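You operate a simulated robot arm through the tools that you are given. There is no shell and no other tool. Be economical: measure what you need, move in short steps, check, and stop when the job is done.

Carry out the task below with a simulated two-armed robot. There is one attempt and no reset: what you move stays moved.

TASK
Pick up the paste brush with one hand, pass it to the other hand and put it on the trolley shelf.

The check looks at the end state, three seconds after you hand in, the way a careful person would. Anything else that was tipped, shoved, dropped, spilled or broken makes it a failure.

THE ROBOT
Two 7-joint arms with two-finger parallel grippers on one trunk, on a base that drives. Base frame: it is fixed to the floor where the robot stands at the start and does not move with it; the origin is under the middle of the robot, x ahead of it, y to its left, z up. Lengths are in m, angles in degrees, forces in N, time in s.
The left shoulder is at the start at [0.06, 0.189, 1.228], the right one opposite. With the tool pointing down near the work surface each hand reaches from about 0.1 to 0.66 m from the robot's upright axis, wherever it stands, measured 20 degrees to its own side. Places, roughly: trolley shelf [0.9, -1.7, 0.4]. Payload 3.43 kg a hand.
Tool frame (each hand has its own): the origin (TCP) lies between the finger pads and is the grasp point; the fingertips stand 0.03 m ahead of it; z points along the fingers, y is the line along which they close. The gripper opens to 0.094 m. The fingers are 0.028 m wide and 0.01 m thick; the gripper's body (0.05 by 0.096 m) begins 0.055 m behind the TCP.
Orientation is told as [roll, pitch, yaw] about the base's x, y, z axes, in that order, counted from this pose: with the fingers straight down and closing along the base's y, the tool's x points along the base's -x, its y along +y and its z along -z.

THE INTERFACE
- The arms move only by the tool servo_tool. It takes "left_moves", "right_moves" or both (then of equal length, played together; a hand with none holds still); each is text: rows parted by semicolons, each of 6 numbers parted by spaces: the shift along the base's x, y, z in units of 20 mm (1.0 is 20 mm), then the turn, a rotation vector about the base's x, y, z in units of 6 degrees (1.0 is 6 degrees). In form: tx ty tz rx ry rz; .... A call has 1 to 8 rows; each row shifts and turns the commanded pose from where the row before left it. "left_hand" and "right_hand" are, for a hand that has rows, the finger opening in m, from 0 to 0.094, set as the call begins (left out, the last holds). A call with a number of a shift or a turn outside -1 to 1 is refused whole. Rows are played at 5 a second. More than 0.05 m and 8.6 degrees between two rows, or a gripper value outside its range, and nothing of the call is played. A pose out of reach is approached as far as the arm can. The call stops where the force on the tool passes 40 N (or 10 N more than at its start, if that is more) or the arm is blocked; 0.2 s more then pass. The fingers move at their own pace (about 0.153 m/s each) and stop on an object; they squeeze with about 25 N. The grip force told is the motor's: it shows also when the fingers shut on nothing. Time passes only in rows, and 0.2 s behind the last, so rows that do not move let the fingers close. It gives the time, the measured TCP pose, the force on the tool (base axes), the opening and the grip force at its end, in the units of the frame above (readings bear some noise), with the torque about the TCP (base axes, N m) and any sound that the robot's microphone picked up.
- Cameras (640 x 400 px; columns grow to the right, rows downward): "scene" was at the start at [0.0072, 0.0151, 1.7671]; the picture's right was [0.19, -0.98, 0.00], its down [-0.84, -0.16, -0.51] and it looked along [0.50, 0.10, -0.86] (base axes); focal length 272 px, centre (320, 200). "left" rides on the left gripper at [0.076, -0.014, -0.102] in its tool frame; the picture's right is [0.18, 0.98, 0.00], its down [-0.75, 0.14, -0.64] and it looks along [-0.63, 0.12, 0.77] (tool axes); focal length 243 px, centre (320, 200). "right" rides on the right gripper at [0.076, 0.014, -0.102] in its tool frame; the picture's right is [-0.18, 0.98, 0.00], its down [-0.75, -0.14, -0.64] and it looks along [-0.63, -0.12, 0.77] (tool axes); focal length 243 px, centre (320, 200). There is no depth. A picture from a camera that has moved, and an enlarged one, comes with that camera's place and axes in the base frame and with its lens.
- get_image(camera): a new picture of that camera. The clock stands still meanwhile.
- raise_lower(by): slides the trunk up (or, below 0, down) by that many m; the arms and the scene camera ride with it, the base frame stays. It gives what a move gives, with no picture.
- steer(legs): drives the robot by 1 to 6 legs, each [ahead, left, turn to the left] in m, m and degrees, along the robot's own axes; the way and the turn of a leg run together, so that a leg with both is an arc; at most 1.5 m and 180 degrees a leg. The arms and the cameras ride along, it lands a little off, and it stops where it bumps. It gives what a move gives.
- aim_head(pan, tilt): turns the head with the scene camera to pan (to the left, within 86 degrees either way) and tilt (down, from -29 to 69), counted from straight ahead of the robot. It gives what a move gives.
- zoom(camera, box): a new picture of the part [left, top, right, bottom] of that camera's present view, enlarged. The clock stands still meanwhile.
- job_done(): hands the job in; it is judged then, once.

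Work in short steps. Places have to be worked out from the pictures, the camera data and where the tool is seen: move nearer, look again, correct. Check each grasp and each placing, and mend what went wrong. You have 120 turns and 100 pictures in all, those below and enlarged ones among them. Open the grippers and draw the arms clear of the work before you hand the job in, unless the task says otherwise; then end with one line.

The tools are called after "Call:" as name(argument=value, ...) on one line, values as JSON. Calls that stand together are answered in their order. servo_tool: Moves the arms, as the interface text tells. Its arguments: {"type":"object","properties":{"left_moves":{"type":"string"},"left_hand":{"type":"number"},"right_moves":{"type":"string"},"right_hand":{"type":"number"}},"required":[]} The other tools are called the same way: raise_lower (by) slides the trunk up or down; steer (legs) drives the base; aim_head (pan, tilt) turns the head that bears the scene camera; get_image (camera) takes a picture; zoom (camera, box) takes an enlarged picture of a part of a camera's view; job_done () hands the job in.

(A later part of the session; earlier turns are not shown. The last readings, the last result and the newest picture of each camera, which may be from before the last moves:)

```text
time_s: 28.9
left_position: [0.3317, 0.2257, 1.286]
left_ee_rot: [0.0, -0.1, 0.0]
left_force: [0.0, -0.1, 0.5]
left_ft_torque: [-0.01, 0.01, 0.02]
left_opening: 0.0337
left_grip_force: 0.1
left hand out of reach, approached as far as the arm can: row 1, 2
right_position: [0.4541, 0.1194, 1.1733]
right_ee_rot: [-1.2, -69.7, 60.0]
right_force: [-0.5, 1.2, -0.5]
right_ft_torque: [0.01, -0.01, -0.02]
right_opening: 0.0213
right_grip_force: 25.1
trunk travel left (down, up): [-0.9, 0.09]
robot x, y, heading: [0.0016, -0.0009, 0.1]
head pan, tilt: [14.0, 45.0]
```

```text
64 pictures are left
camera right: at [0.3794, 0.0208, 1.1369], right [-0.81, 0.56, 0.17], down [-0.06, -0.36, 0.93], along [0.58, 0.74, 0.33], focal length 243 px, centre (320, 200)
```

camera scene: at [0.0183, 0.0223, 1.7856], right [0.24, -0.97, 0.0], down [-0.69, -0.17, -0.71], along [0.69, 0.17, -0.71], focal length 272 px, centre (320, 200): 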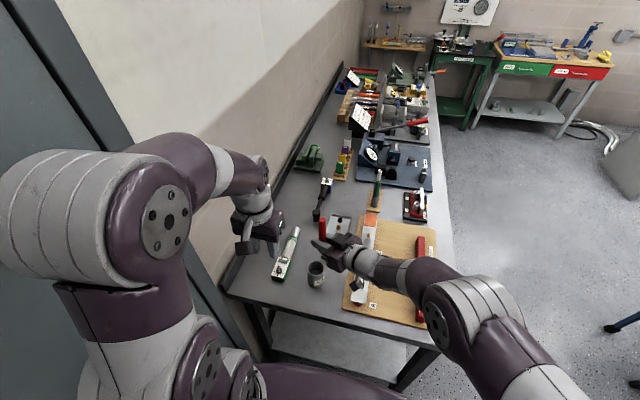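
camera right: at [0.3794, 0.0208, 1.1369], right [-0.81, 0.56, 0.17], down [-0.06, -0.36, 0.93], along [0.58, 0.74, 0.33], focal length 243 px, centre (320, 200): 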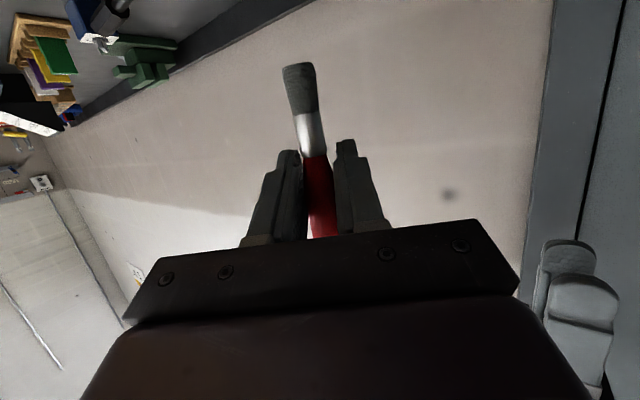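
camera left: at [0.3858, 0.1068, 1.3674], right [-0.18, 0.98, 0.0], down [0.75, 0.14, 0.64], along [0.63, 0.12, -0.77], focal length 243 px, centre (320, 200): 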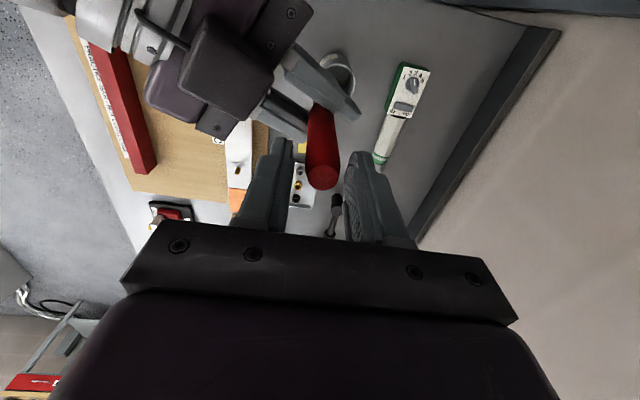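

Handover succeeded. Plan: place the brush from the trolley's open +x side, in the free strip of the shelf there. First I pull the right hand back off the bench while tilting its fingers down again.

Call:
servo_tool(right_moves="-0.3 -1 0.1 0 0 0; -0.3 -1 0.1 -0.866 0.5 0; 0 -1 0.1 -0.866 0.5 0; 0 -1 0.1 -0.866 0.5 0; 0 -1 0.1 -0.866 0.5 0; 0 -1 0.1 -0.866 0.5 0; 0 -1 0.1 -0.866 0.5 0; 0 -1 0.1 -0.866 0.5 0")

Call:
servo_tool(right_moves="0 -1 0.1 -0.866 0.5 0; 0 -1 0.1 -0.866 0.5 0; 0 -1 0.1 -0.866 0.5 0; 0 -1 0.1 -0.866 0.5 0; 0 0 0 0 0 0")

Call:
get_image(camera="right")

Call:
get_image(camera="scene")

```text
time_s: 30.6
left_position: [0.3342, 0.2263, 1.2858]
left_ee_rot: [0.0, 0.0, 0.0]
left_force: [-0.9, -0.6, 0.3]
left_ft_torque: [0.0, -0.03, -0.01]
left_opening: 0.0338
left_grip_force: 0.0
right_position: [0.442, -0.0414, 1.1909]
right_ee_rot: [-1.3, -27.6, 59.8]
right_force: [-0.3, 0.2, 0.3]
right_ft_torque: [0.0, 0.01, 0.01]
right_opening: 0.0215
right_grip_force: 25.3
trunk travel left (down, up): [-0.9, 0.09]
robot x, y, heading: [-0.0008, 0.0005, -0.2]
head pan, tilt: [14.0, 45.0]
```

```text
time_s: 31.9
left_position: [0.3332, 0.225, 1.2864]
left_ee_rot: [0.1, 0.0, 0.0]
left_force: [0.4, 0.1, -0.5]
left_ft_torque: [-0.01, -0.01, 0.01]
left_opening: 0.0339
left_grip_force: 0.0
right_position: [0.4431, -0.1229, 1.1984]
right_ee_rot: [-1.1, -3.6, 59.8]
right_force: [-1.0, 1.1, -0.6]
right_ft_torque: [0.01, -0.01, 0.01]
right_opening: 0.0215
right_grip_force: 25.0
trunk travel left (down, up): [-0.9, 0.09]
robot x, y, heading: [0.0031, -0.0038, 0.1]
head pan, tilt: [14.0, 45.0]
```

```text
63 pictures are left
camera right: at [0.3883, -0.1873, 1.2941], right [-0.76, 0.65, -0.01], down [0.47, 0.55, 0.69], along [0.46, 0.52, -0.72], focal length 243 px, centre (320, 200)
```

right: 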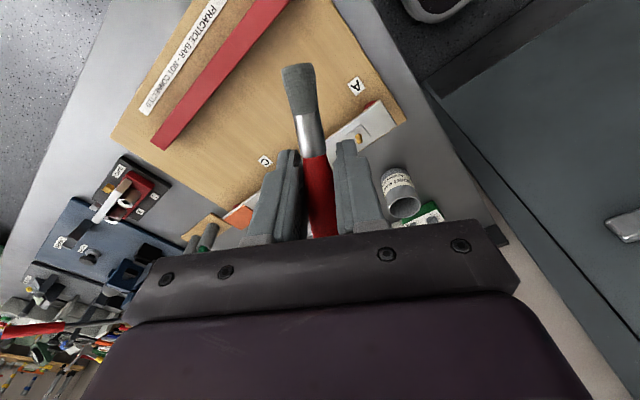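

```text
62 pictures are left
camera scene: at [0.0196, 0.0217, 1.7855], right [0.24, -0.97, 0.0], down [-0.69, -0.17, -0.71], along [0.69, 0.17, -0.71], focal length 272 px, centre (320, 200)
```

scene: 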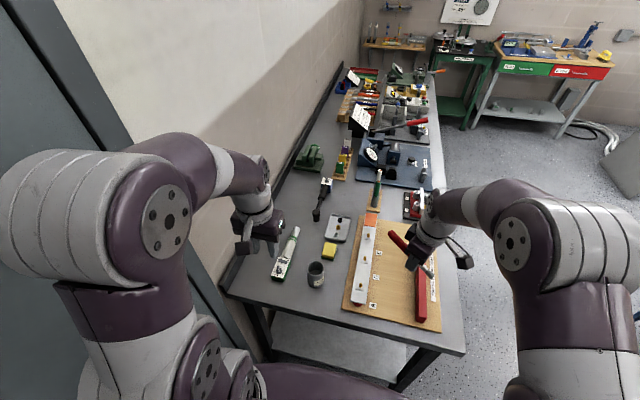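

Brush securely held, fingers down. I strafe right ~0.95 m (both hands are well above the bench items), then look toward the route.

Call:
steer(legs=[[0, -0.92, 0]])

Call:
aim_head(pan=-35, tilt=40)

Call:
get_image(camera="scene")

```text
time_s: 36.6
left_position: [0.3357, -0.6755, 1.2857]
left_ee_rot: [0.0, -0.1, 0.8]
left_force: [0.2, 1.2, 0.5]
left_ft_torque: [-0.01, -0.01, 0.01]
left_opening: 0.0338
left_grip_force: 0.0
right_position: [0.4524, -1.0232, 1.1975]
right_ee_rot: [-1.2, -3.6, 60.7]
right_force: [-0.7, 0.4, 0.2]
right_ft_torque: [-0.02, 0.01, -0.01]
right_opening: 0.0214
right_grip_force: 24.8
trunk travel left (down, up): [-0.9, 0.09]
robot x, y, heading: [0.0057, -0.9088, 0.8]
head pan, tilt: [14.0, 45.0]
```

```text
time_s: 37.8
left_position: [0.3368, -0.6769, 1.286]
left_ee_rot: [0.1, 0.0, 0.7]
left_force: [0.1, 0.2, 0.2]
left_ft_torque: [0.01, -0.01, 0.0]
left_opening: 0.034
left_grip_force: 0.0
right_position: [0.4522, -1.0247, 1.1967]
right_ee_rot: [-1.2, -3.8, 60.7]
right_force: [0.0, -0.1, -0.3]
right_ft_torque: [0.01, 0.02, 0.01]
right_opening: 0.0213
right_grip_force: 24.4
trunk travel left (down, up): [-0.9, 0.09]
robot x, y, heading: [0.0053, -0.909, 0.8]
head pan, tilt: [-35.0, 40.0]
```

```text
61 pictures are left
camera scene: at [0.0172, -0.9536, 1.7928], right [-0.56, -0.83, 0.0], down [-0.53, 0.36, -0.77], along [0.63, -0.43, -0.64], focal length 272 px, centre (320, 200)
```

scene: 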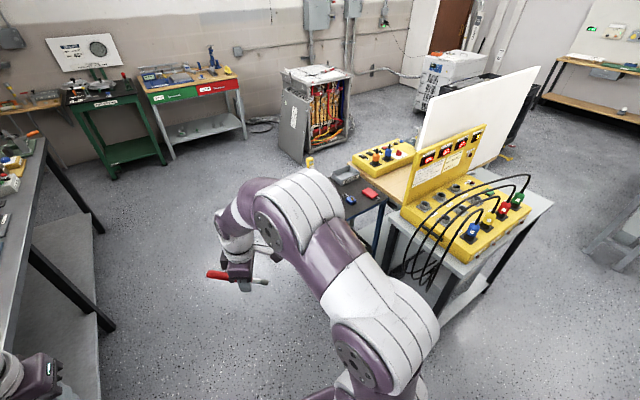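

The route ahead and the area on the trolley's +x side are clear. I drive ahead 1.75 m, then turn to the right by 180°.

Call:
steer(legs=[[1.0, -0.1, 0], [0.8, 0, 0], [0, 0, -90], [0, 0, -90]])

Call:
aim_head(pan=45, tilt=45)

Call:
get_image(camera="scene")

```text
time_s: 54.4
left_position: [1.4815, -1.1962, 1.2849]
left_ee_rot: [0.0, -0.1, -175.6]
left_force: [-1.1, 0.3, -0.1]
left_ft_torque: [0.01, 0.0, 0.01]
left_opening: 0.034
left_grip_force: 0.1
right_position: [1.3447, -0.8557, 1.1968]
right_ee_rot: [-1.2, -3.7, -115.6]
right_force: [-0.4, -0.7, 0.1]
right_ft_torque: [0.0, -0.02, -0.03]
right_opening: 0.0214
right_grip_force: 24.7
trunk travel left (down, up): [-0.9, 0.09]
robot x, y, heading: [1.7967, -0.9454, -175.6]
head pan, tilt: [-35.0, 40.0]
```

```text
time_s: 55.9
left_position: [1.4823, -1.1951, 1.2863]
left_ee_rot: [0.0, 0.0, -175.6]
left_force: [-0.1, 0.3, 0.9]
left_ft_torque: [-0.01, -0.01, 0.03]
left_opening: 0.0341
left_grip_force: 0.0
right_position: [1.345, -0.8572, 1.1969]
right_ee_rot: [-1.2, -3.7, -115.6]
right_force: [-0.3, -0.4, -0.5]
right_ft_torque: [0.04, -0.05, 0.0]
right_opening: 0.0214
right_grip_force: 25.1
trunk travel left (down, up): [-0.9, 0.09]
robot x, y, heading: [1.7972, -0.9442, -175.7]
head pan, tilt: [45.0, 45.0]
```

```text
60 pictures are left
camera scene: at [1.8048, -1.0003, 1.7856], right [-0.76, 0.65, 0.0], down [0.46, 0.54, -0.71], along [-0.46, -0.54, -0.71], focal length 272 px, centre (320, 200)
```

scene: 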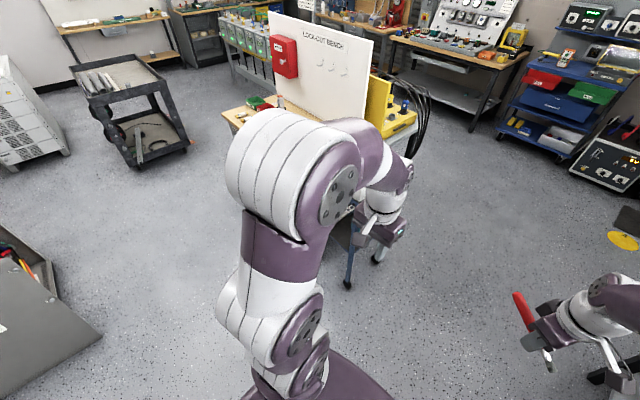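

The space beside the trolley is open. I correct heading and strafe left ~0.85 m so I face the trolley's side from about x=1.8.

Call:
steer(legs=[[0, 0, -4.4], [0, 0.85, 0]])

Call:
aim_head(pan=0, tilt=50)

Call:
get_image(camera="scene")

```text
time_s: 60.9
left_position: [1.4581, -2.0164, 1.2869]
left_ee_rot: [0.0, 0.0, 179.3]
left_force: [0.1, -0.3, 0.4]
left_ft_torque: [0.02, 0.02, 0.03]
left_opening: 0.0339
left_grip_force: 0.0
right_position: [1.3525, -1.6655, 1.1986]
right_ee_rot: [-1.2, -3.7, -120.6]
right_force: [-0.6, 0.3, -0.7]
right_ft_torque: [0.01, -0.03, 0.0]
right_opening: 0.0217
right_grip_force: 24.5
trunk travel left (down, up): [-0.9, 0.09]
robot x, y, heading: [1.7923, -1.7948, 179.2]
head pan, tilt: [45.0, 45.0]
```

```text
time_s: 62.0
left_position: [1.4564, -2.0176, 1.2861]
left_ee_rot: [0.1, 0.0, 179.2]
left_force: [0.5, -0.4, -0.3]
left_ft_torque: [-0.02, -0.02, -0.01]
left_opening: 0.0341
left_grip_force: 0.1
right_position: [1.3508, -1.6664, 1.1965]
right_ee_rot: [-1.2, -3.8, -120.7]
right_force: [0.4, -0.4, -0.9]
right_ft_torque: [0.01, 0.01, -0.02]
right_opening: 0.0216
right_grip_force: 25.1
trunk travel left (down, up): [-0.9, 0.09]
robot x, y, heading: [1.7938, -1.7966, 179.1]
head pan, tilt: [0.0, 50.0]
```

```text
59 pictures are left
camera scene: at [1.7767, -1.7926, 1.7786], right [0.01, 1.0, 0.0], down [0.77, -0.01, -0.64], along [-0.64, 0.01, -0.77], focal length 272 px, centre (320, 200)
```

scene: 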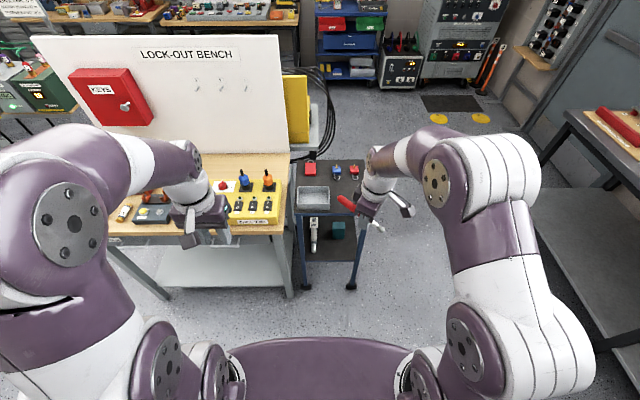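

From here the trolley's side is well in view. I enlarge it to choose the free spot.

Call:
zoom(camera="scene", box=[270, 150, 400, 300])

```text
2.67 times, centred on (335, 225) of scene
camera zoom: at [1.7767, -1.7926, 1.7786], right [0.01, 1.0, 0.0], down [0.77, -0.01, -0.64], along [-0.64, 0.01, -0.77], focal length 724 px, centre (280, 133)
```

zoom: 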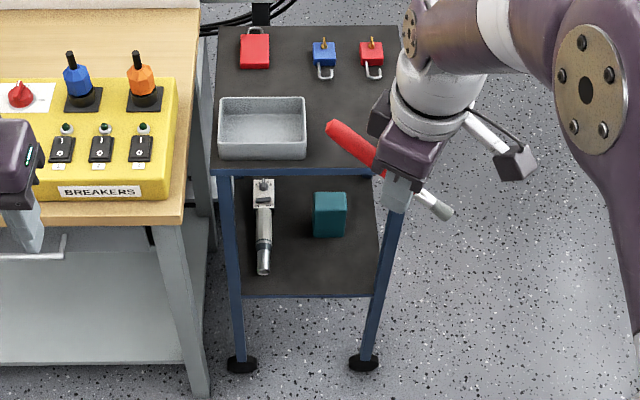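

Free spot on the shelf: around [1.02, −1.69, 0.41], brush lying along y (bristles to +y). I turn the right hand +30° and level the brush (+18° about x), while pulling the left hand back away from the lock-out bench.

Call:
servo_tool(left_moves="0.8 0 0 0 0 0; 0.8 0 0 0 0 0; 0.8 0 0 0 0 0; 0.8 0 0 0 0 0; 0.8 0 0 0 0 0; 0 0 0 0 0 0; 0 0 0 0 0 0; 0 0 0 0 0 0", right_moves="0 0 0 0 0 1; 0 0 0 0 0 1; 0 0 0 0 0 1; 0 0 0 0 0 1; 0 0 0 0 0 1; -0.5 0 0 1 0 0; -0.5 0 0 1 0 0; -0.5 0 0 1 0 0")

Call:
get_image(camera="right")

Call:
get_image(camera="scene")

```text
time_s: 63.8
left_position: [1.5386, -2.0182, 1.2859]
left_ee_rot: [0.1, 0.0, 179.3]
left_force: [0.1, 0.2, -0.3]
left_ft_torque: [0.03, 0.01, -0.02]
left_opening: 0.034
left_grip_force: 0.0
right_position: [1.3189, -1.6679, 1.1993]
right_ee_rot: [-1.5, 14.3, -90.8]
right_force: [0.1, 0.3, -0.9]
right_ft_torque: [0.01, 0.01, 0.0]
right_opening: 0.0213
right_grip_force: 25.0
trunk travel left (down, up): [-0.9, 0.09]
robot x, y, heading: [1.7944, -1.7971, 179.1]
head pan, tilt: [0.0, 50.0]
```

```text
57 pictures are left
camera right: at [1.3375, -1.6195, 1.3162], right [0.98, -0.18, -0.07], down [-0.14, -0.89, 0.44], along [-0.14, -0.42, -0.9], focal length 243 px, centre (320, 200)
```

right: 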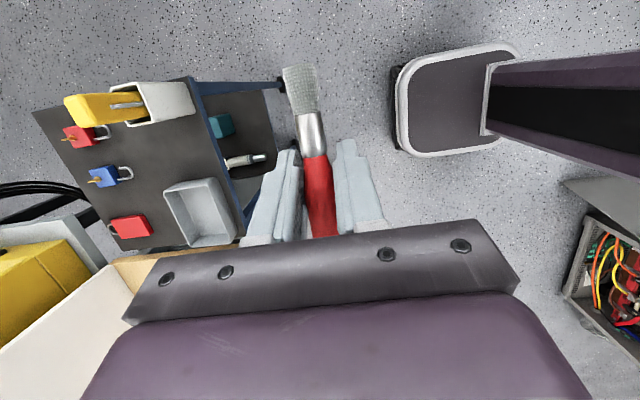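

```text
56 pictures are left
camera scene: at [1.7766, -1.7933, 1.7786], right [0.01, 1.0, 0.0], down [0.77, -0.01, -0.64], along [-0.64, 0.01, -0.77], focal length 272 px, centre (320, 200)
```

scene: 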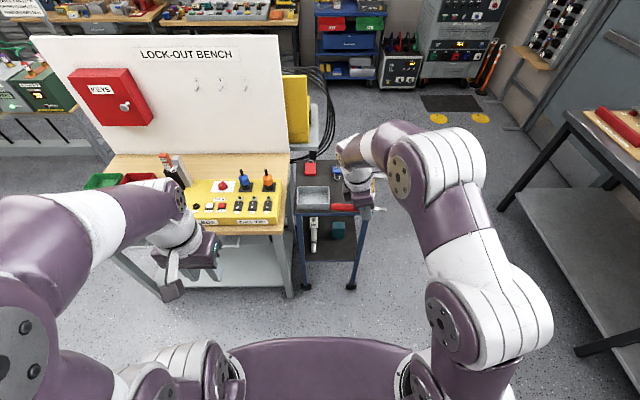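

Brush looks level now. I lean the fingers forward 24° and lower the hand ~0.25 m relative to the trunk while extending a bit.

Call:
servo_tool(right_moves="-0.3 0 -1 0 1 0; -0.3 0 -1 0 1 0; -0.3 0 -1 0 1 0; -0.3 0 -1 0 1 0; -0.3 -0.1 -1 0 0 0; -0.3 -0.1 -1 0 0 0; -0.3 -0.1 -1 0 0 0; -0.3 -0.1 -1 0 0 0")

Call:
servo_tool(right_moves="-0.3 -0.1 -1 0 0 0; -0.3 -0.1 -1 0 0 0; -0.3 -0.1 -1 0 0 0; -0.3 -0.1 -1 0 0 0; 0 0 0 0 0 0")

Call:
get_image(camera="scene")

```text
time_s: 65.6
left_position: [1.5377, -2.0184, 1.285]
left_ee_rot: [0.0, 0.0, 179.3]
left_force: [0.2, -0.4, -0.2]
left_ft_torque: [0.0, -0.01, -0.03]
left_opening: 0.0341
left_grip_force: 0.0
right_position: [1.2718, -1.6747, 1.0369]
right_ee_rot: [-26.1, 12.7, -96.6]
right_force: [0.5, -0.2, -0.9]
right_ft_torque: [0.04, 0.0, 0.0]
right_opening: 0.0213
right_grip_force: 25.1
trunk travel left (down, up): [-0.9, 0.09]
robot x, y, heading: [1.7924, -1.7955, 179.5]
head pan, tilt: [0.0, 50.0]
```

```text
time_s: 66.8
left_position: [1.5399, -2.0175, 1.2861]
left_ee_rot: [0.0, 0.0, 179.4]
left_force: [-0.3, -0.4, 0.3]
left_ft_torque: [-0.01, 0.02, 0.03]
left_opening: 0.0343
left_grip_force: 0.2
right_position: [1.2485, -1.6822, 0.9583]
right_ee_rot: [-26.1, 12.8, -96.6]
right_force: [0.4, 0.6, -0.3]
right_ft_torque: [0.03, -0.02, -0.01]
right_opening: 0.0214
right_grip_force: 25.3
trunk travel left (down, up): [-0.9, 0.09]
robot x, y, heading: [1.7949, -1.797, 179.7]
head pan, tilt: [0.0, 50.0]
```

```text
55 pictures are left
camera scene: at [1.7768, -1.7929, 1.7786], right [0.01, 1.0, 0.0], down [0.77, -0.01, -0.64], along [-0.64, 0.01, -0.77], focal length 272 px, centre (320, 200)
```

scene: 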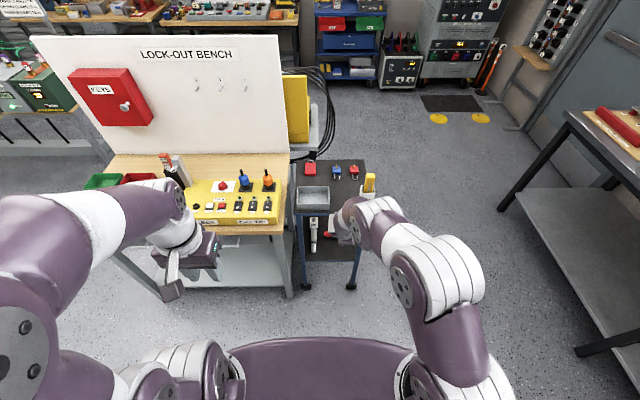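

Clearance to the trolley edge (x≈1.09) is ~14 cm. I lower the trunk by 0.45 m.

Call:
raise_lower(by=-0.45)

Call:
get_image(camera="scene")

Call:
get_image(camera="right")

```text
refused: -0.45 is not a number from -0.4 to 0.4
```

```text
54 pictures are left
camera scene: at [1.7768, -1.7929, 1.7786], right [0.01, 1.0, 0.0], down [0.77, -0.01, -0.64], along [-0.64, 0.01, -0.77], focal length 272 px, centre (320, 200)
```

scene: 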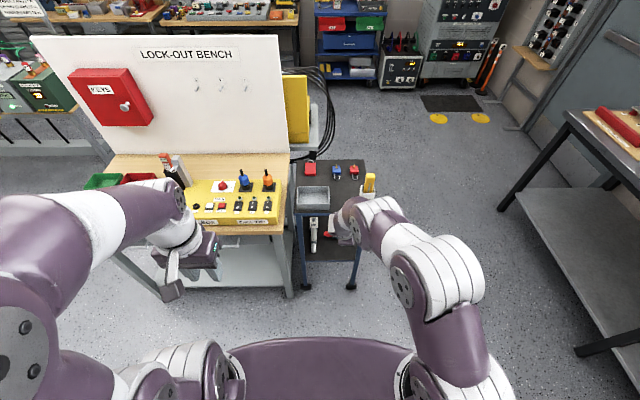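

```text
53 pictures are left
camera right: at [1.3119, -1.635, 1.0579], right [0.87, -0.18, -0.46], down [0.05, -0.89, 0.46], along [-0.5, -0.42, -0.76], focal length 243 px, centre (320, 200)
```

right: 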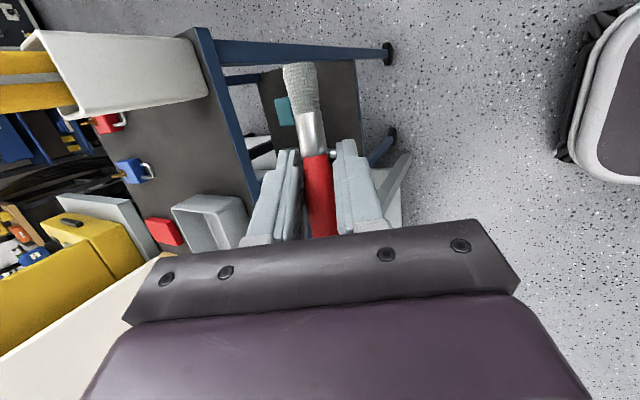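

The step limit is 0.4 m, so I lower by 0.4 m and look.

Call:
raise_lower(by=-0.4)

Call:
get_image(camera="scene")

Call:
get_image(camera="right")

```text
time_s: 70.7
left_position: [1.5388, -2.0184, 0.8853]
left_ee_rot: [0.0, 0.0, 179.2]
left_force: [0.0, -0.2, -0.6]
left_ft_torque: [-0.03, 0.0, 0.02]
left_opening: 0.0338
left_grip_force: 0.1
right_position: [1.2479, -1.6832, 0.5579]
right_ee_rot: [-26.1, 12.8, -96.7]
right_force: [-0.2, -0.1, -0.3]
right_ft_torque: [0.0, -0.01, -0.01]
right_opening: 0.0217
right_grip_force: 25.0
trunk travel left (down, up): [-0.5, 0.49]
robot x, y, heading: [1.7963, -1.7956, 179.1]
head pan, tilt: [0.0, 50.0]
```

```text
52 pictures are left
camera scene: at [1.7768, -1.7929, 1.3787], right [0.01, 1.0, 0.0], down [0.77, -0.01, -0.64], along [-0.64, 0.01, -0.77], focal length 272 px, centre (320, 200)
```

scene: 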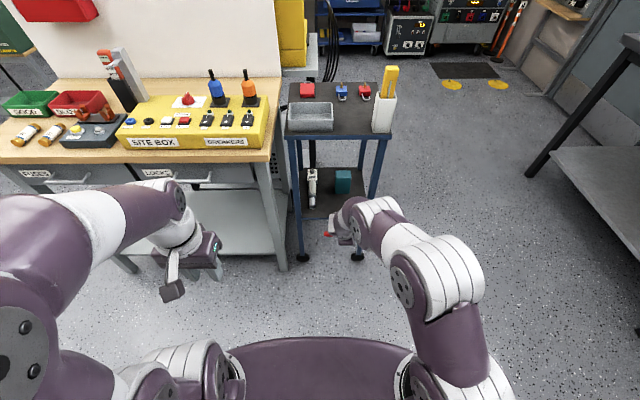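

```text
51 pictures are left
camera right: at [1.312, -1.6349, 0.6581], right [0.87, -0.18, -0.46], down [0.05, -0.89, 0.46], along [-0.49, -0.42, -0.76], focal length 243 px, centre (320, 200)
```

right: 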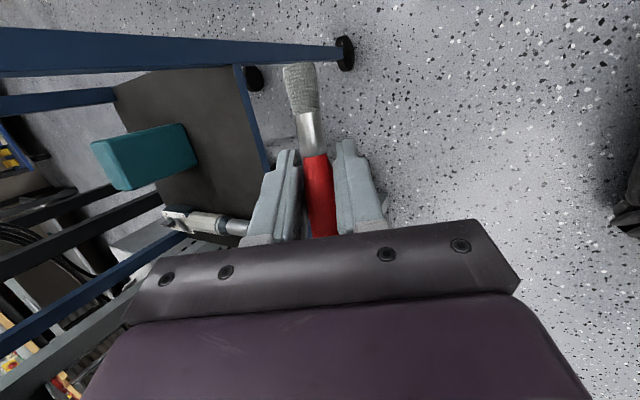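

TCP now at z 0.558. I enlarge the trolley area to refine shelf edge, legs and free spot.

Call:
zoom(camera="scene", box=[270, 110, 410, 270])

```text
2.50 times, centred on (340, 190) of scene
camera zoom: at [1.7768, -1.7929, 1.3787], right [0.01, 1.0, 0.0], down [0.77, -0.01, -0.64], along [-0.64, 0.01, -0.77], focal length 679 px, centre (270, 225)
```

zoom: 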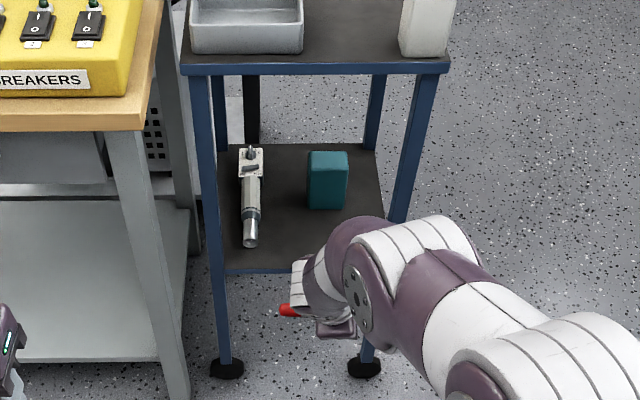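

Shelf near edge x≈1.074, z≈0.408; teal box front at x≈0.93, tool tip at [1.018, −1.82]. I drive 0.10 m ahead and recheck clearance.

Call:
steer(legs=[[0.1, 0, 0]])

Call:
get_image(camera="scene")

Call:
get_image(camera="right")

Call:
get_image(camera="left")

```text
time_s: 71.8
left_position: [1.4382, -2.0163, 0.8847]
left_ee_rot: [0.0, 0.1, 179.3]
left_force: [0.5, 0.2, 0.3]
left_ft_torque: [0.03, -0.02, 0.01]
left_opening: 0.0344
left_grip_force: 0.0
right_position: [1.1465, -1.681, 0.5583]
right_ee_rot: [-26.0, 12.8, -96.6]
right_force: [0.6, 0.7, -0.2]
right_ft_torque: [0.04, -0.03, 0.02]
right_opening: 0.0215
right_grip_force: 25.4
trunk travel left (down, up): [-0.5, 0.49]
robot x, y, heading: [1.6934, -1.7944, 179.2]
head pan, tilt: [0.0, 50.0]
```

```text
49 pictures are left
camera scene: at [1.6743, -1.7916, 1.3786], right [0.01, 1.0, 0.0], down [0.77, -0.01, -0.64], along [-0.64, 0.01, -0.77], focal length 272 px, centre (320, 200)
```

scene: 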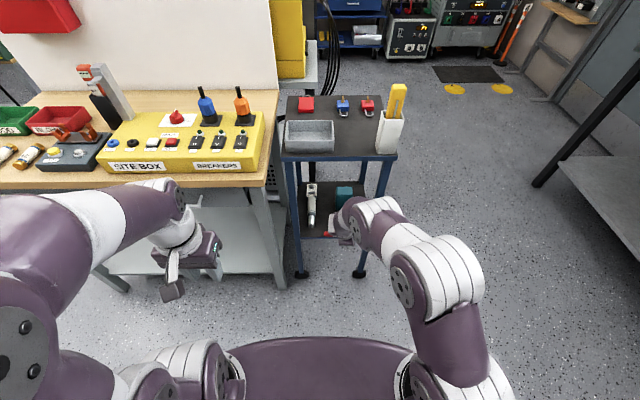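

```text
48 pictures are left
camera right: at [1.2107, -1.6332, 0.6574], right [0.87, -0.19, -0.46], down [0.05, -0.89, 0.46], along [-0.49, -0.42, -0.76], focal length 243 px, centre (320, 200)
```

right: 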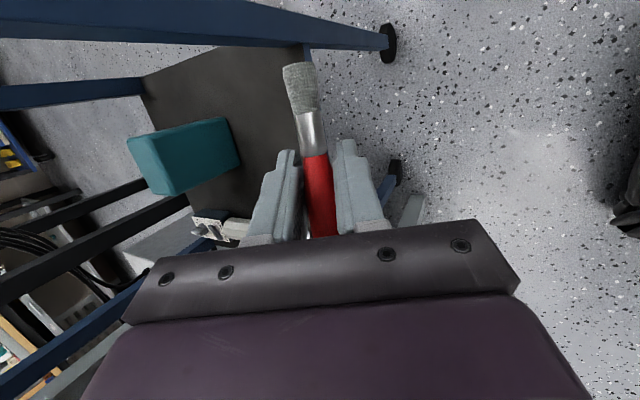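

```text
47 pictures are left
camera left: at [1.5136, -2.0037, 0.9868], right [0.17, -0.99, 0.0], down [-0.76, -0.13, 0.64], along [-0.63, -0.11, -0.77], focal length 243 px, centre (320, 200)
```

left: 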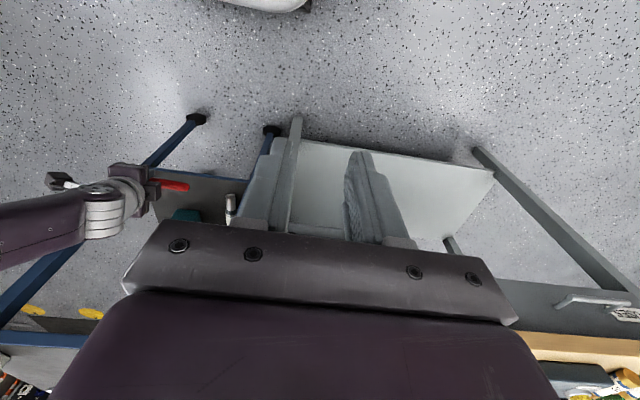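

I need to know how the right wrist/forearm lies relative to the trolley's front-right leg; I enlarge both views.

Call:
zoom(camera="left", box=[0, 100, 260, 360])

Call:
zoom(camera="scene", box=[270, 120, 450, 290])

```text
1.54 times, centred on (130, 230) of left
camera zoom: at [1.5136, -2.0037, 0.9868], right [0.17, -0.99, 0.0], down [-0.76, -0.13, 0.64], along [-0.63, -0.11, -0.77], focal length 373 px, centre (612, 154)
```

zoom: 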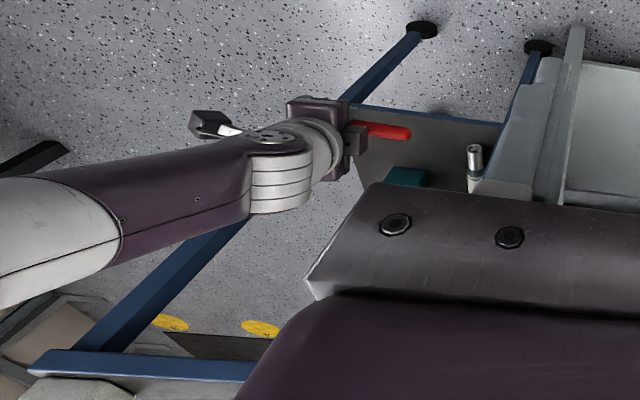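

```text
2.35 times, centred on (360, 205) of scene
camera zoom: at [1.6743, -1.7916, 1.3786], right [0.01, 1.0, 0.0], down [0.77, -0.01, -0.64], along [-0.64, 0.01, -0.77], focal length 639 px, centre (226, 188)
```

zoom: 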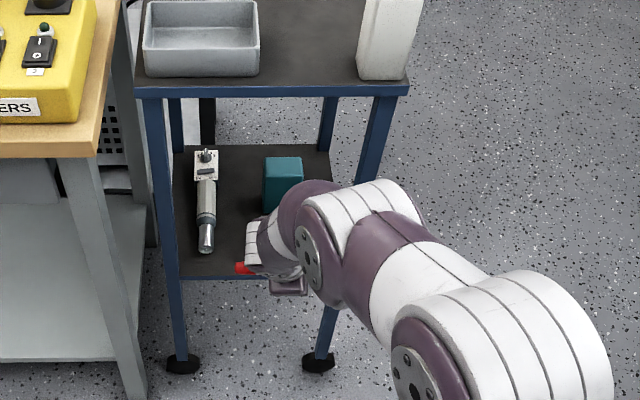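

The wrist sits only ~8 cm behind the TCP at z≈0.73–0.8, so it could meet the upper shelf edge or leg. I lean the hand another 18° forward so the wrist stays outside, and check.

Call:
servo_tool(right_moves="0.3 0 -0.3 0 1 0; 0.3 0 -0.3 0 1 0; 0.3 0 -0.3 0 1 0; 0 0 -0.3 0 0 0; 0 0 0 0 0 0")

Call:
zoom(camera="left", box=[0, 100, 260, 360])

Call:
zoom(camera="scene", box=[270, 120, 450, 290])

Call:
get_image(camera="right")

```text
time_s: 73.0
left_position: [1.439, -2.0173, 0.8852]
left_ee_rot: [-0.1, 0.0, 179.2]
left_force: [0.3, -0.3, -0.3]
left_ft_torque: [0.01, -0.02, -0.04]
left_opening: 0.0341
left_grip_force: 0.1
right_position: [1.1659, -1.6806, 0.5329]
right_ee_rot: [-44.3, 10.0, -100.3]
right_force: [0.1, 0.5, 0.0]
right_ft_torque: [0.01, 0.01, -0.02]
right_opening: 0.0217
right_grip_force: 24.9
trunk travel left (down, up): [-0.5, 0.49]
robot x, y, heading: [1.6908, -1.7953, 179.2]
head pan, tilt: [0.0, 50.0]
```

```text
1.54 times, centred on (130, 230) of left
camera zoom: at [1.5149, -2.0037, 0.9871], right [0.17, -0.99, 0.0], down [-0.76, -0.13, 0.64], along [-0.63, -0.11, -0.77], focal length 373 px, centre (612, 154)
```

zoom: 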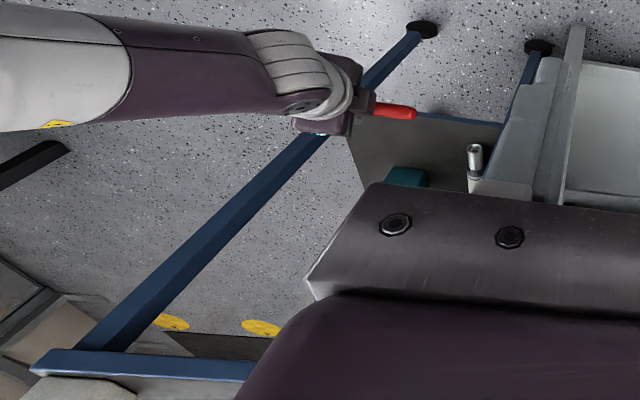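

```text
2.35 times, centred on (360, 205) of scene
camera zoom: at [1.6762, -1.7916, 1.3786], right [0.01, 1.0, 0.0], down [0.77, -0.01, -0.64], along [-0.64, 0.01, -0.77], focal length 639 px, centre (226, 188)
```

zoom: 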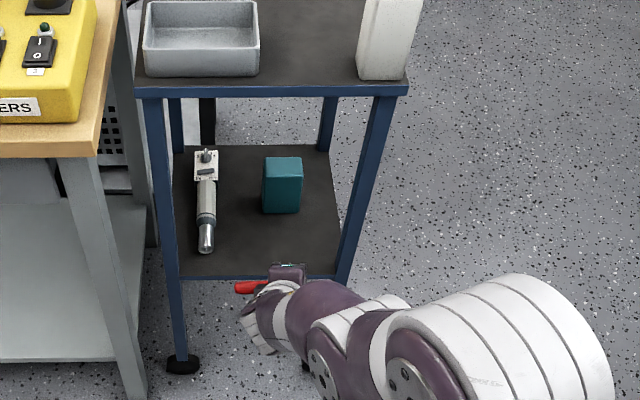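

```text
42 pictures are left
camera right: at [1.2579, -1.6337, 0.6091], right [0.68, -0.19, -0.71], down [0.19, -0.89, 0.42], along [-0.71, -0.42, -0.57], focal length 243 px, centre (320, 200)
```

right: 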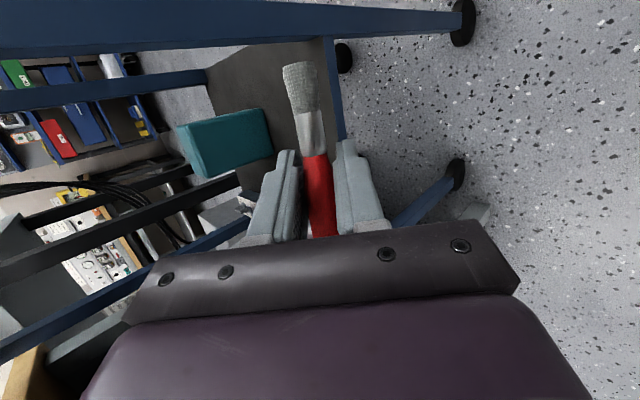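

Now the whole arm stays behind/under the shelf edge, brush nearly level along y. I extend the hand ~9 cm into the gap at the present height and look.

Call:
servo_tool(right_moves="-0.9 0 0 0 0 0; -0.9 0 0 0 0 0; -0.9 0 0 0 0 0; -0.9 0 0 0 0 0; -0.9 0 0 0 0 0; 0 0 0 0 0 0")

Call:
zoom(camera="left", box=[0, 80, 300, 280])

Call:
zoom(camera="scene", box=[270, 120, 450, 290])

Call:
get_image(camera="right")

```text
time_s: 74.4
left_position: [1.439, -2.0163, 0.8861]
left_ee_rot: [0.0, 0.0, 179.3]
left_force: [0.0, 0.1, 0.3]
left_ft_torque: [0.0, -0.01, 0.01]
left_opening: 0.034
left_grip_force: 0.0
right_position: [1.0765, -1.68, 0.5337]
right_ee_rot: [-44.3, 10.0, -100.3]
right_force: [-0.4, 0.3, -0.8]
right_ft_torque: [0.01, -0.01, -0.01]
right_opening: 0.0217
right_grip_force: 25.0
trunk travel left (down, up): [-0.5, 0.49]
robot x, y, heading: [1.6947, -1.7971, 179.2]
head pan, tilt: [0.0, 50.0]
```

```text
2.00 times, centred on (150, 180) of left
camera zoom: at [1.515, -2.0038, 0.9871], right [0.17, -0.99, 0.0], down [-0.76, -0.13, 0.64], along [-0.63, -0.11, -0.77], focal length 485 px, centre (660, 240)
```

zoom: 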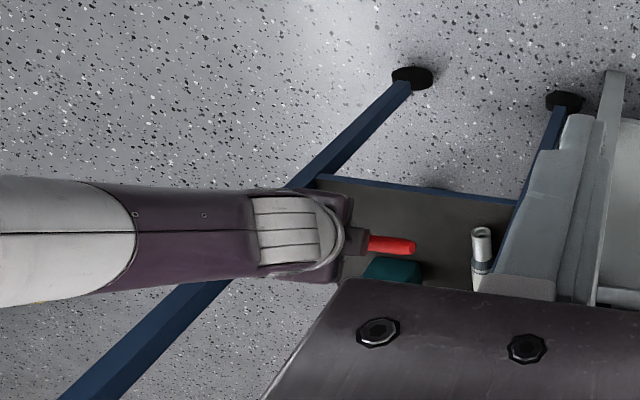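

```text
2.35 times, centred on (360, 205) of scene
camera zoom: at [1.6762, -1.7917, 1.3786], right [0.01, 1.0, 0.0], down [0.77, -0.01, -0.64], along [-0.64, 0.01, -0.77], focal length 639 px, centre (226, 188)
```

zoom: 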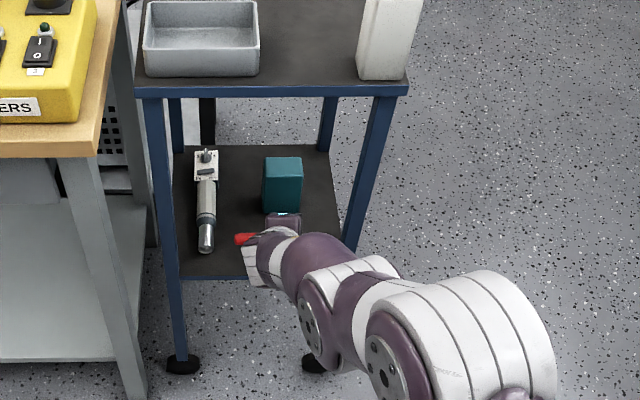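

```text
39 pictures are left
camera right: at [1.168, -1.6324, 0.6097], right [0.68, -0.19, -0.71], down [0.19, -0.89, 0.42], along [-0.71, -0.42, -0.57], focal length 243 px, centre (320, 200)
```

right: 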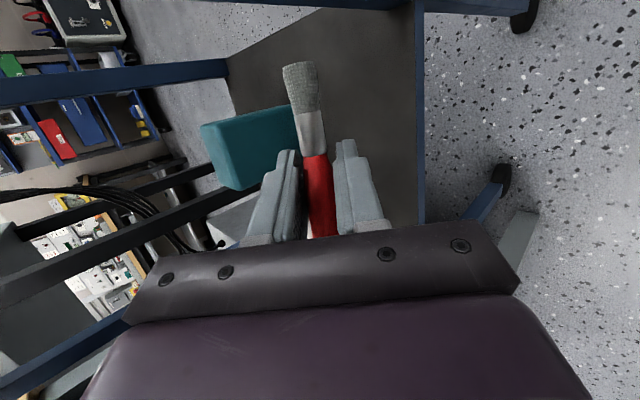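

All clear. I go ~3.5 cm further in and descend to z≈0.47 in steps.

Call:
servo_tool(right_moves="-0.6 0 0 0 0 0; -0.6 0 0 0 0 0; -0.6 0 0 0 0 0; 0 0 -0.6 0 0 0; 0 0 -0.6 0 0 0; 0 0 -0.6 0 0 0; 0 0 -0.6 0 0 0; 0 0 -0.6 0 0 0")

Call:
get_image(camera="right")

Call:
zoom(camera="left", box=[100, 120, 300, 240])

Call:
zoom(camera="scene", box=[290, 150, 410, 270])

```text
time_s: 76.2
left_position: [1.4392, -2.015, 0.8859]
left_ee_rot: [0.0, 0.0, 179.3]
left_force: [-0.1, 0.1, -0.4]
left_ft_torque: [-0.02, 0.01, 0.0]
left_opening: 0.0338
left_grip_force: 0.0
right_position: [1.0384, -1.6801, 0.474]
right_ee_rot: [-44.3, 10.1, -100.3]
right_force: [0.2, 0.9, -0.3]
right_ft_torque: [0.02, -0.03, -0.04]
right_opening: 0.0213
right_grip_force: 24.9
trunk travel left (down, up): [-0.5, 0.49]
robot x, y, heading: [1.691, -1.7919, 179.2]
head pan, tilt: [0.0, 50.0]
```

```text
38 pictures are left
camera right: at [1.1303, -1.6327, 0.5486], right [0.68, -0.19, -0.71], down [0.19, -0.89, 0.42], along [-0.71, -0.42, -0.57], focal length 243 px, centre (320, 200)
```

right: 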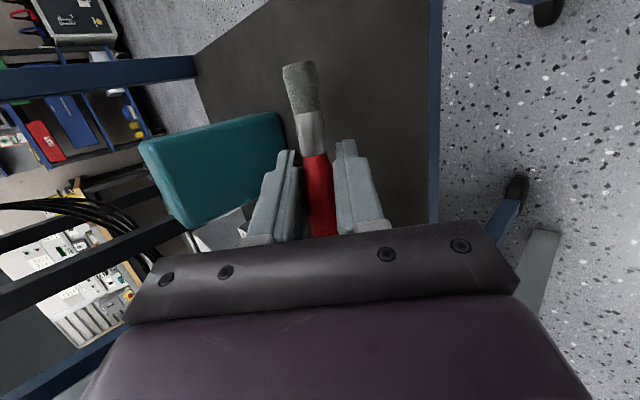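

```text
3.20 times, centred on (200, 180) of left
camera zoom: at [1.5147, -2.0037, 0.9871], right [0.17, -0.99, 0.0], down [-0.76, -0.13, 0.64], along [-0.63, -0.11, -0.77], focal length 776 px, centre (704, 264)
```

zoom: 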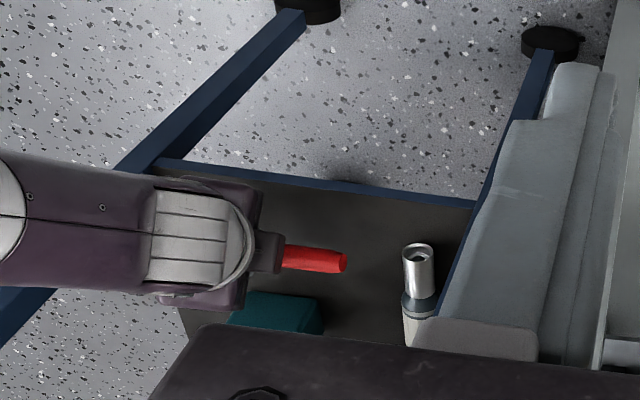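

```text
3.33 times, centred on (350, 210) of scene
camera zoom: at [1.6759, -1.7916, 1.3787], right [0.01, 1.0, 0.0], down [0.77, -0.01, -0.64], along [-0.64, 0.01, -0.77], focal length 905 px, centre (220, 167)
```

zoom: 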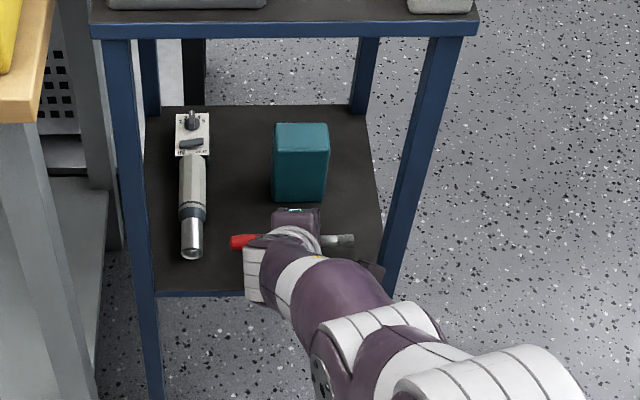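

Over the free spot and clear of the teal box and tool. I descend slowly toward contact (expected near TCP z≈0.447).

Call:
servo_tool(right_moves="0 0 -0.25 0 0 0; 0 0 -0.25 0 0 0; 0 0 -0.25 0 0 0; 0 0 -0.25 0 0 0; 0 0 -0.1 0 0 0; 0 0 0 0 0 0")

```text
time_s: 77.6
left_position: [1.4392, -2.0157, 0.8859]
left_ee_rot: [0.0, -0.1, 179.3]
left_force: [-0.3, 0.6, -1.0]
left_ft_torque: [0.02, 0.02, 0.01]
left_opening: 0.0341
left_grip_force: 0.1
right_position: [1.0393, -1.6806, 0.4529]
right_ee_rot: [-44.4, 10.1, -100.3]
right_force: [2.4, 3.4, 9.6]
right_ft_torque: [0.07, -0.02, -0.01]
right_opening: 0.0212
right_grip_force: 25.5
trunk travel left (down, up): [-0.5, 0.49]
robot x, y, heading: [1.6919, -1.7956, 179.4]
head pan, tilt: [0.0, 50.0]
```

Contact felt (≈10 N) at z 0.453. I back off 3 mm and check the picture before opening.

Call:
servo_tool(right_moves="0 0 0.12 0 0 0; 0 0 0 0 0 0")

Call:
get_image(camera="right")

```text
time_s: 78.2
left_position: [1.4373, -2.0169, 0.8845]
left_ee_rot: [0.0, 0.0, 179.3]
left_force: [-0.4, 0.4, -0.3]
left_ft_torque: [0.02, -0.01, 0.0]
left_opening: 0.0339
left_grip_force: 0.0
right_position: [1.0399, -1.6812, 0.4528]
right_ee_rot: [-44.1, 10.1, -100.2]
right_force: [-0.4, -1.0, -0.5]
right_ft_torque: [0.02, -0.05, -0.01]
right_opening: 0.0216
right_grip_force: 24.7
trunk travel left (down, up): [-0.5, 0.49]
robot x, y, heading: [1.6891, -1.7932, 179.3]
head pan, tilt: [0.0, 50.0]
```

```text
35 pictures are left
camera right: at [1.1312, -1.6335, 0.5286], right [0.68, -0.19, -0.71], down [0.19, -0.89, 0.42], along [-0.7, -0.42, -0.57], focal length 243 px, centre (320, 200)
```

right: 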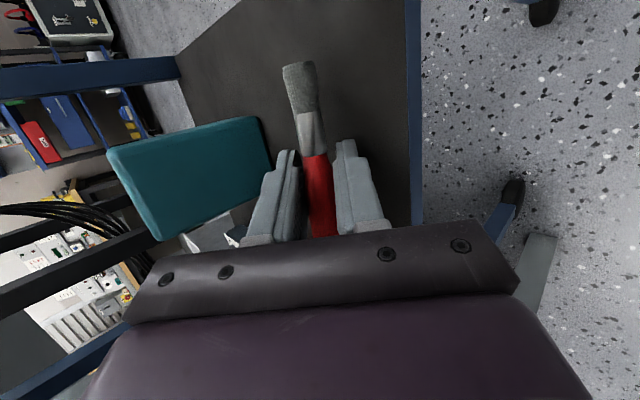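

Only the lower finger's tip touches. I open gently to 34 mm while shifting up-forward so that finger stays put and the brush can slide down to the shelf.

Call:
servo_tool(right_moves="-0.22 0 0.25 0 0 0; 0 0 0 0 0 0; 0 0 0 0 0 0", right_hand=0.034)

Call:
get_image(camera="right")

Call:
zoom(camera="scene", box=[290, 150, 410, 270])

```text
time_s: 79.0
left_position: [1.4384, -2.0168, 0.8859]
left_ee_rot: [0.0, 0.0, 179.3]
left_force: [0.3, -0.9, 0.5]
left_ft_torque: [-0.02, 0.02, -0.02]
left_opening: 0.034
left_grip_force: 0.0
right_position: [1.0338, -1.6809, 0.4595]
right_ee_rot: [-44.2, 10.2, -100.3]
right_force: [-0.2, -0.9, 0.0]
right_ft_torque: [0.0, 0.03, 0.02]
right_opening: 0.034
right_grip_force: 0.0
trunk travel left (down, up): [-0.5, 0.49]
robot x, y, heading: [1.6951, -1.7965, 179.2]
head pan, tilt: [0.0, 50.0]
```

```text
34 pictures are left
camera right: at [1.1262, -1.6327, 0.5338], right [0.68, -0.19, -0.71], down [0.19, -0.89, 0.42], along [-0.71, -0.42, -0.57], focal length 243 px, centre (320, 200)
```

right: 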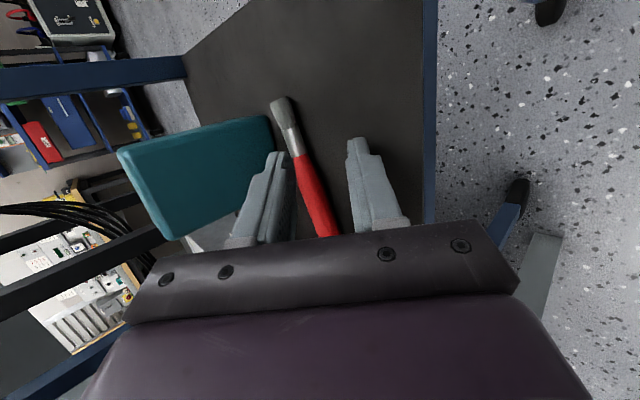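

```text
3.33 times, centred on (350, 210) of scene
camera zoom: at [1.676, -1.7916, 1.3786], right [0.01, 1.0, 0.0], down [0.77, -0.01, -0.64], along [-0.64, 0.01, -0.77], focal length 905 px, centre (220, 167)
```

zoom: 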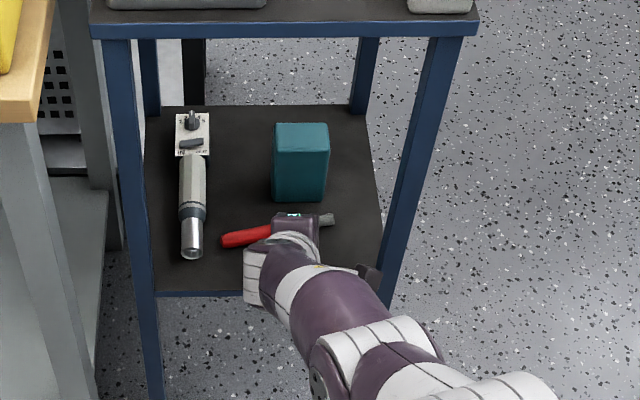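

The brush has slid down onto the shelf, touching nothing else. I withdraw along the fingers' axis, slowly.

Call:
servo_tool(right_moves="0.33 -0.12 0.35 0 0 0; 0.33 -0.12 0.35 0 0 0; 0.33 -0.12 0.35 0 0 0; 0.33 -0.12 0.35 0 0 0; 0.33 -0.12 0.35 0 0 0; 0 0 0 0 0 0")

Call:
get_image(camera="right")

Call:
zoom(camera="scene", box=[290, 150, 410, 270])

```text
time_s: 80.4
left_position: [1.4394, -2.0167, 0.8851]
left_ee_rot: [0.0, 0.1, 179.4]
left_force: [0.3, -0.2, 0.7]
left_ft_torque: [0.01, -0.01, 0.02]
left_opening: 0.0339
left_grip_force: 0.1
right_position: [1.067, -1.6925, 0.494]
right_ee_rot: [-44.3, 10.1, -100.4]
right_force: [-0.4, -0.4, -0.3]
right_ft_torque: [-0.01, 0.02, 0.02]
right_opening: 0.034
right_grip_force: 0.1
trunk travel left (down, up): [-0.5, 0.49]
robot x, y, heading: [1.6934, -1.7951, 179.1]
head pan, tilt: [0.0, 50.0]
```

```text
32 pictures are left
camera right: at [1.1598, -1.6449, 0.569], right [0.68, -0.19, -0.71], down [0.19, -0.89, 0.42], along [-0.71, -0.42, -0.57], focal length 243 px, centre (320, 200)
```

right: 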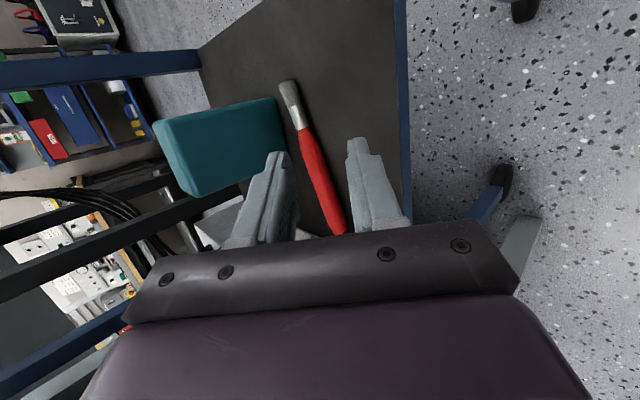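

```text
3.33 times, centred on (350, 210) of scene
camera zoom: at [1.6759, -1.7916, 1.3786], right [0.01, 1.0, 0.0], down [0.77, -0.01, -0.64], along [-0.64, 0.01, -0.77], focal length 905 px, centre (220, 167)
```

zoom: 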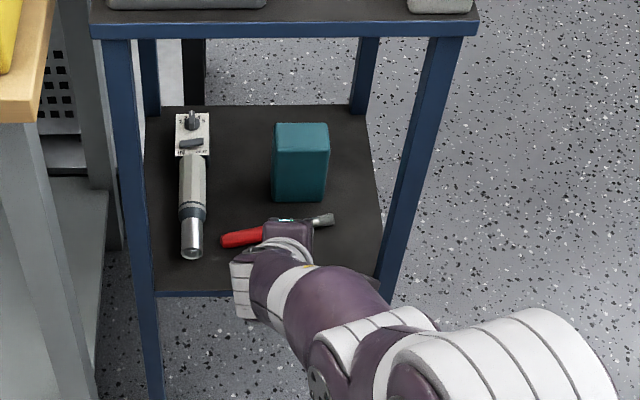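

Released cleanly; the brush lies still on the shelf. I draw the hand straight out of the trolley.

Call:
servo_tool(right_moves="0.8 0 0.1 0 0 0; 0.8 0 0.1 0 0 0; 0.8 0 0.1 0 0 0; 0.8 0 0 0 0 0; 0.8 0 0 0 0 0; 0.8 0 0 0 0 0; 0.8 0 0 0 0 0; 0 0 0 0 0 0")

Call:
steer(legs=[[-0.25, 0, 0]])

Call:
get_image(camera="scene")

Call:
zoom(camera="scene", box=[290, 80, 410, 200])

```text
time_s: 82.2
left_position: [1.4387, -2.0156, 0.8853]
left_ee_rot: [0.0, 0.0, 179.3]
left_force: [0.1, -0.3, -0.2]
left_ft_torque: [0.01, 0.01, 0.01]
left_opening: 0.034
left_grip_force: 0.1
right_position: [1.1784, -1.6922, 0.5018]
right_ee_rot: [-44.2, 10.1, -100.3]
right_force: [0.5, 0.1, 0.3]
right_ft_torque: [-0.02, -0.03, 0.02]
right_opening: 0.0337
right_grip_force: 0.1
trunk travel left (down, up): [-0.5, 0.49]
robot x, y, heading: [1.6971, -1.7967, 179.3]
head pan, tilt: [0.0, 50.0]
```

```text
time_s: 84.0
left_position: [1.6815, -2.0181, 0.8855]
left_ee_rot: [0.0, -0.1, 179.4]
left_force: [-0.5, 0.3, -0.2]
left_ft_torque: [-0.01, 0.02, -0.01]
left_opening: 0.034
left_grip_force: 0.0
right_position: [1.4208, -1.6948, 0.5025]
right_ee_rot: [-44.2, 10.1, -100.3]
right_force: [0.5, -0.2, 0.4]
right_ft_torque: [-0.01, 0.0, 0.03]
right_opening: 0.0342
right_grip_force: 0.1
trunk travel left (down, up): [-0.5, 0.49]
robot x, y, heading: [1.933, -1.7982, 179.2]
head pan, tilt: [0.0, 50.0]
```

```text
30 pictures are left
camera scene: at [1.9186, -1.7947, 1.3787], right [0.01, 1.0, 0.0], down [0.77, -0.01, -0.64], along [-0.64, 0.01, -0.77], focal length 272 px, centre (320, 200)
```

scene: 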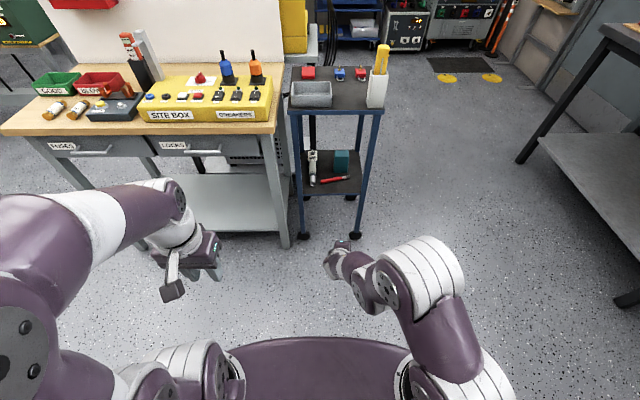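

```text
3.33 times, centred on (350, 140) of scene
camera zoom: at [1.9186, -1.7947, 1.3787], right [0.01, 1.0, 0.0], down [0.77, -0.01, -0.64], along [-0.64, 0.01, -0.77], focal length 905 px, centre (220, 400)
```

zoom: 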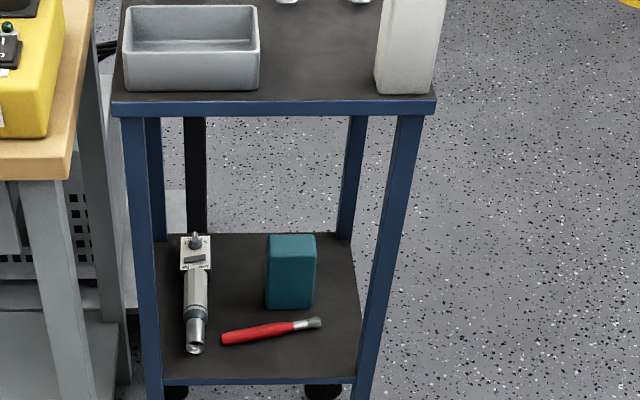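

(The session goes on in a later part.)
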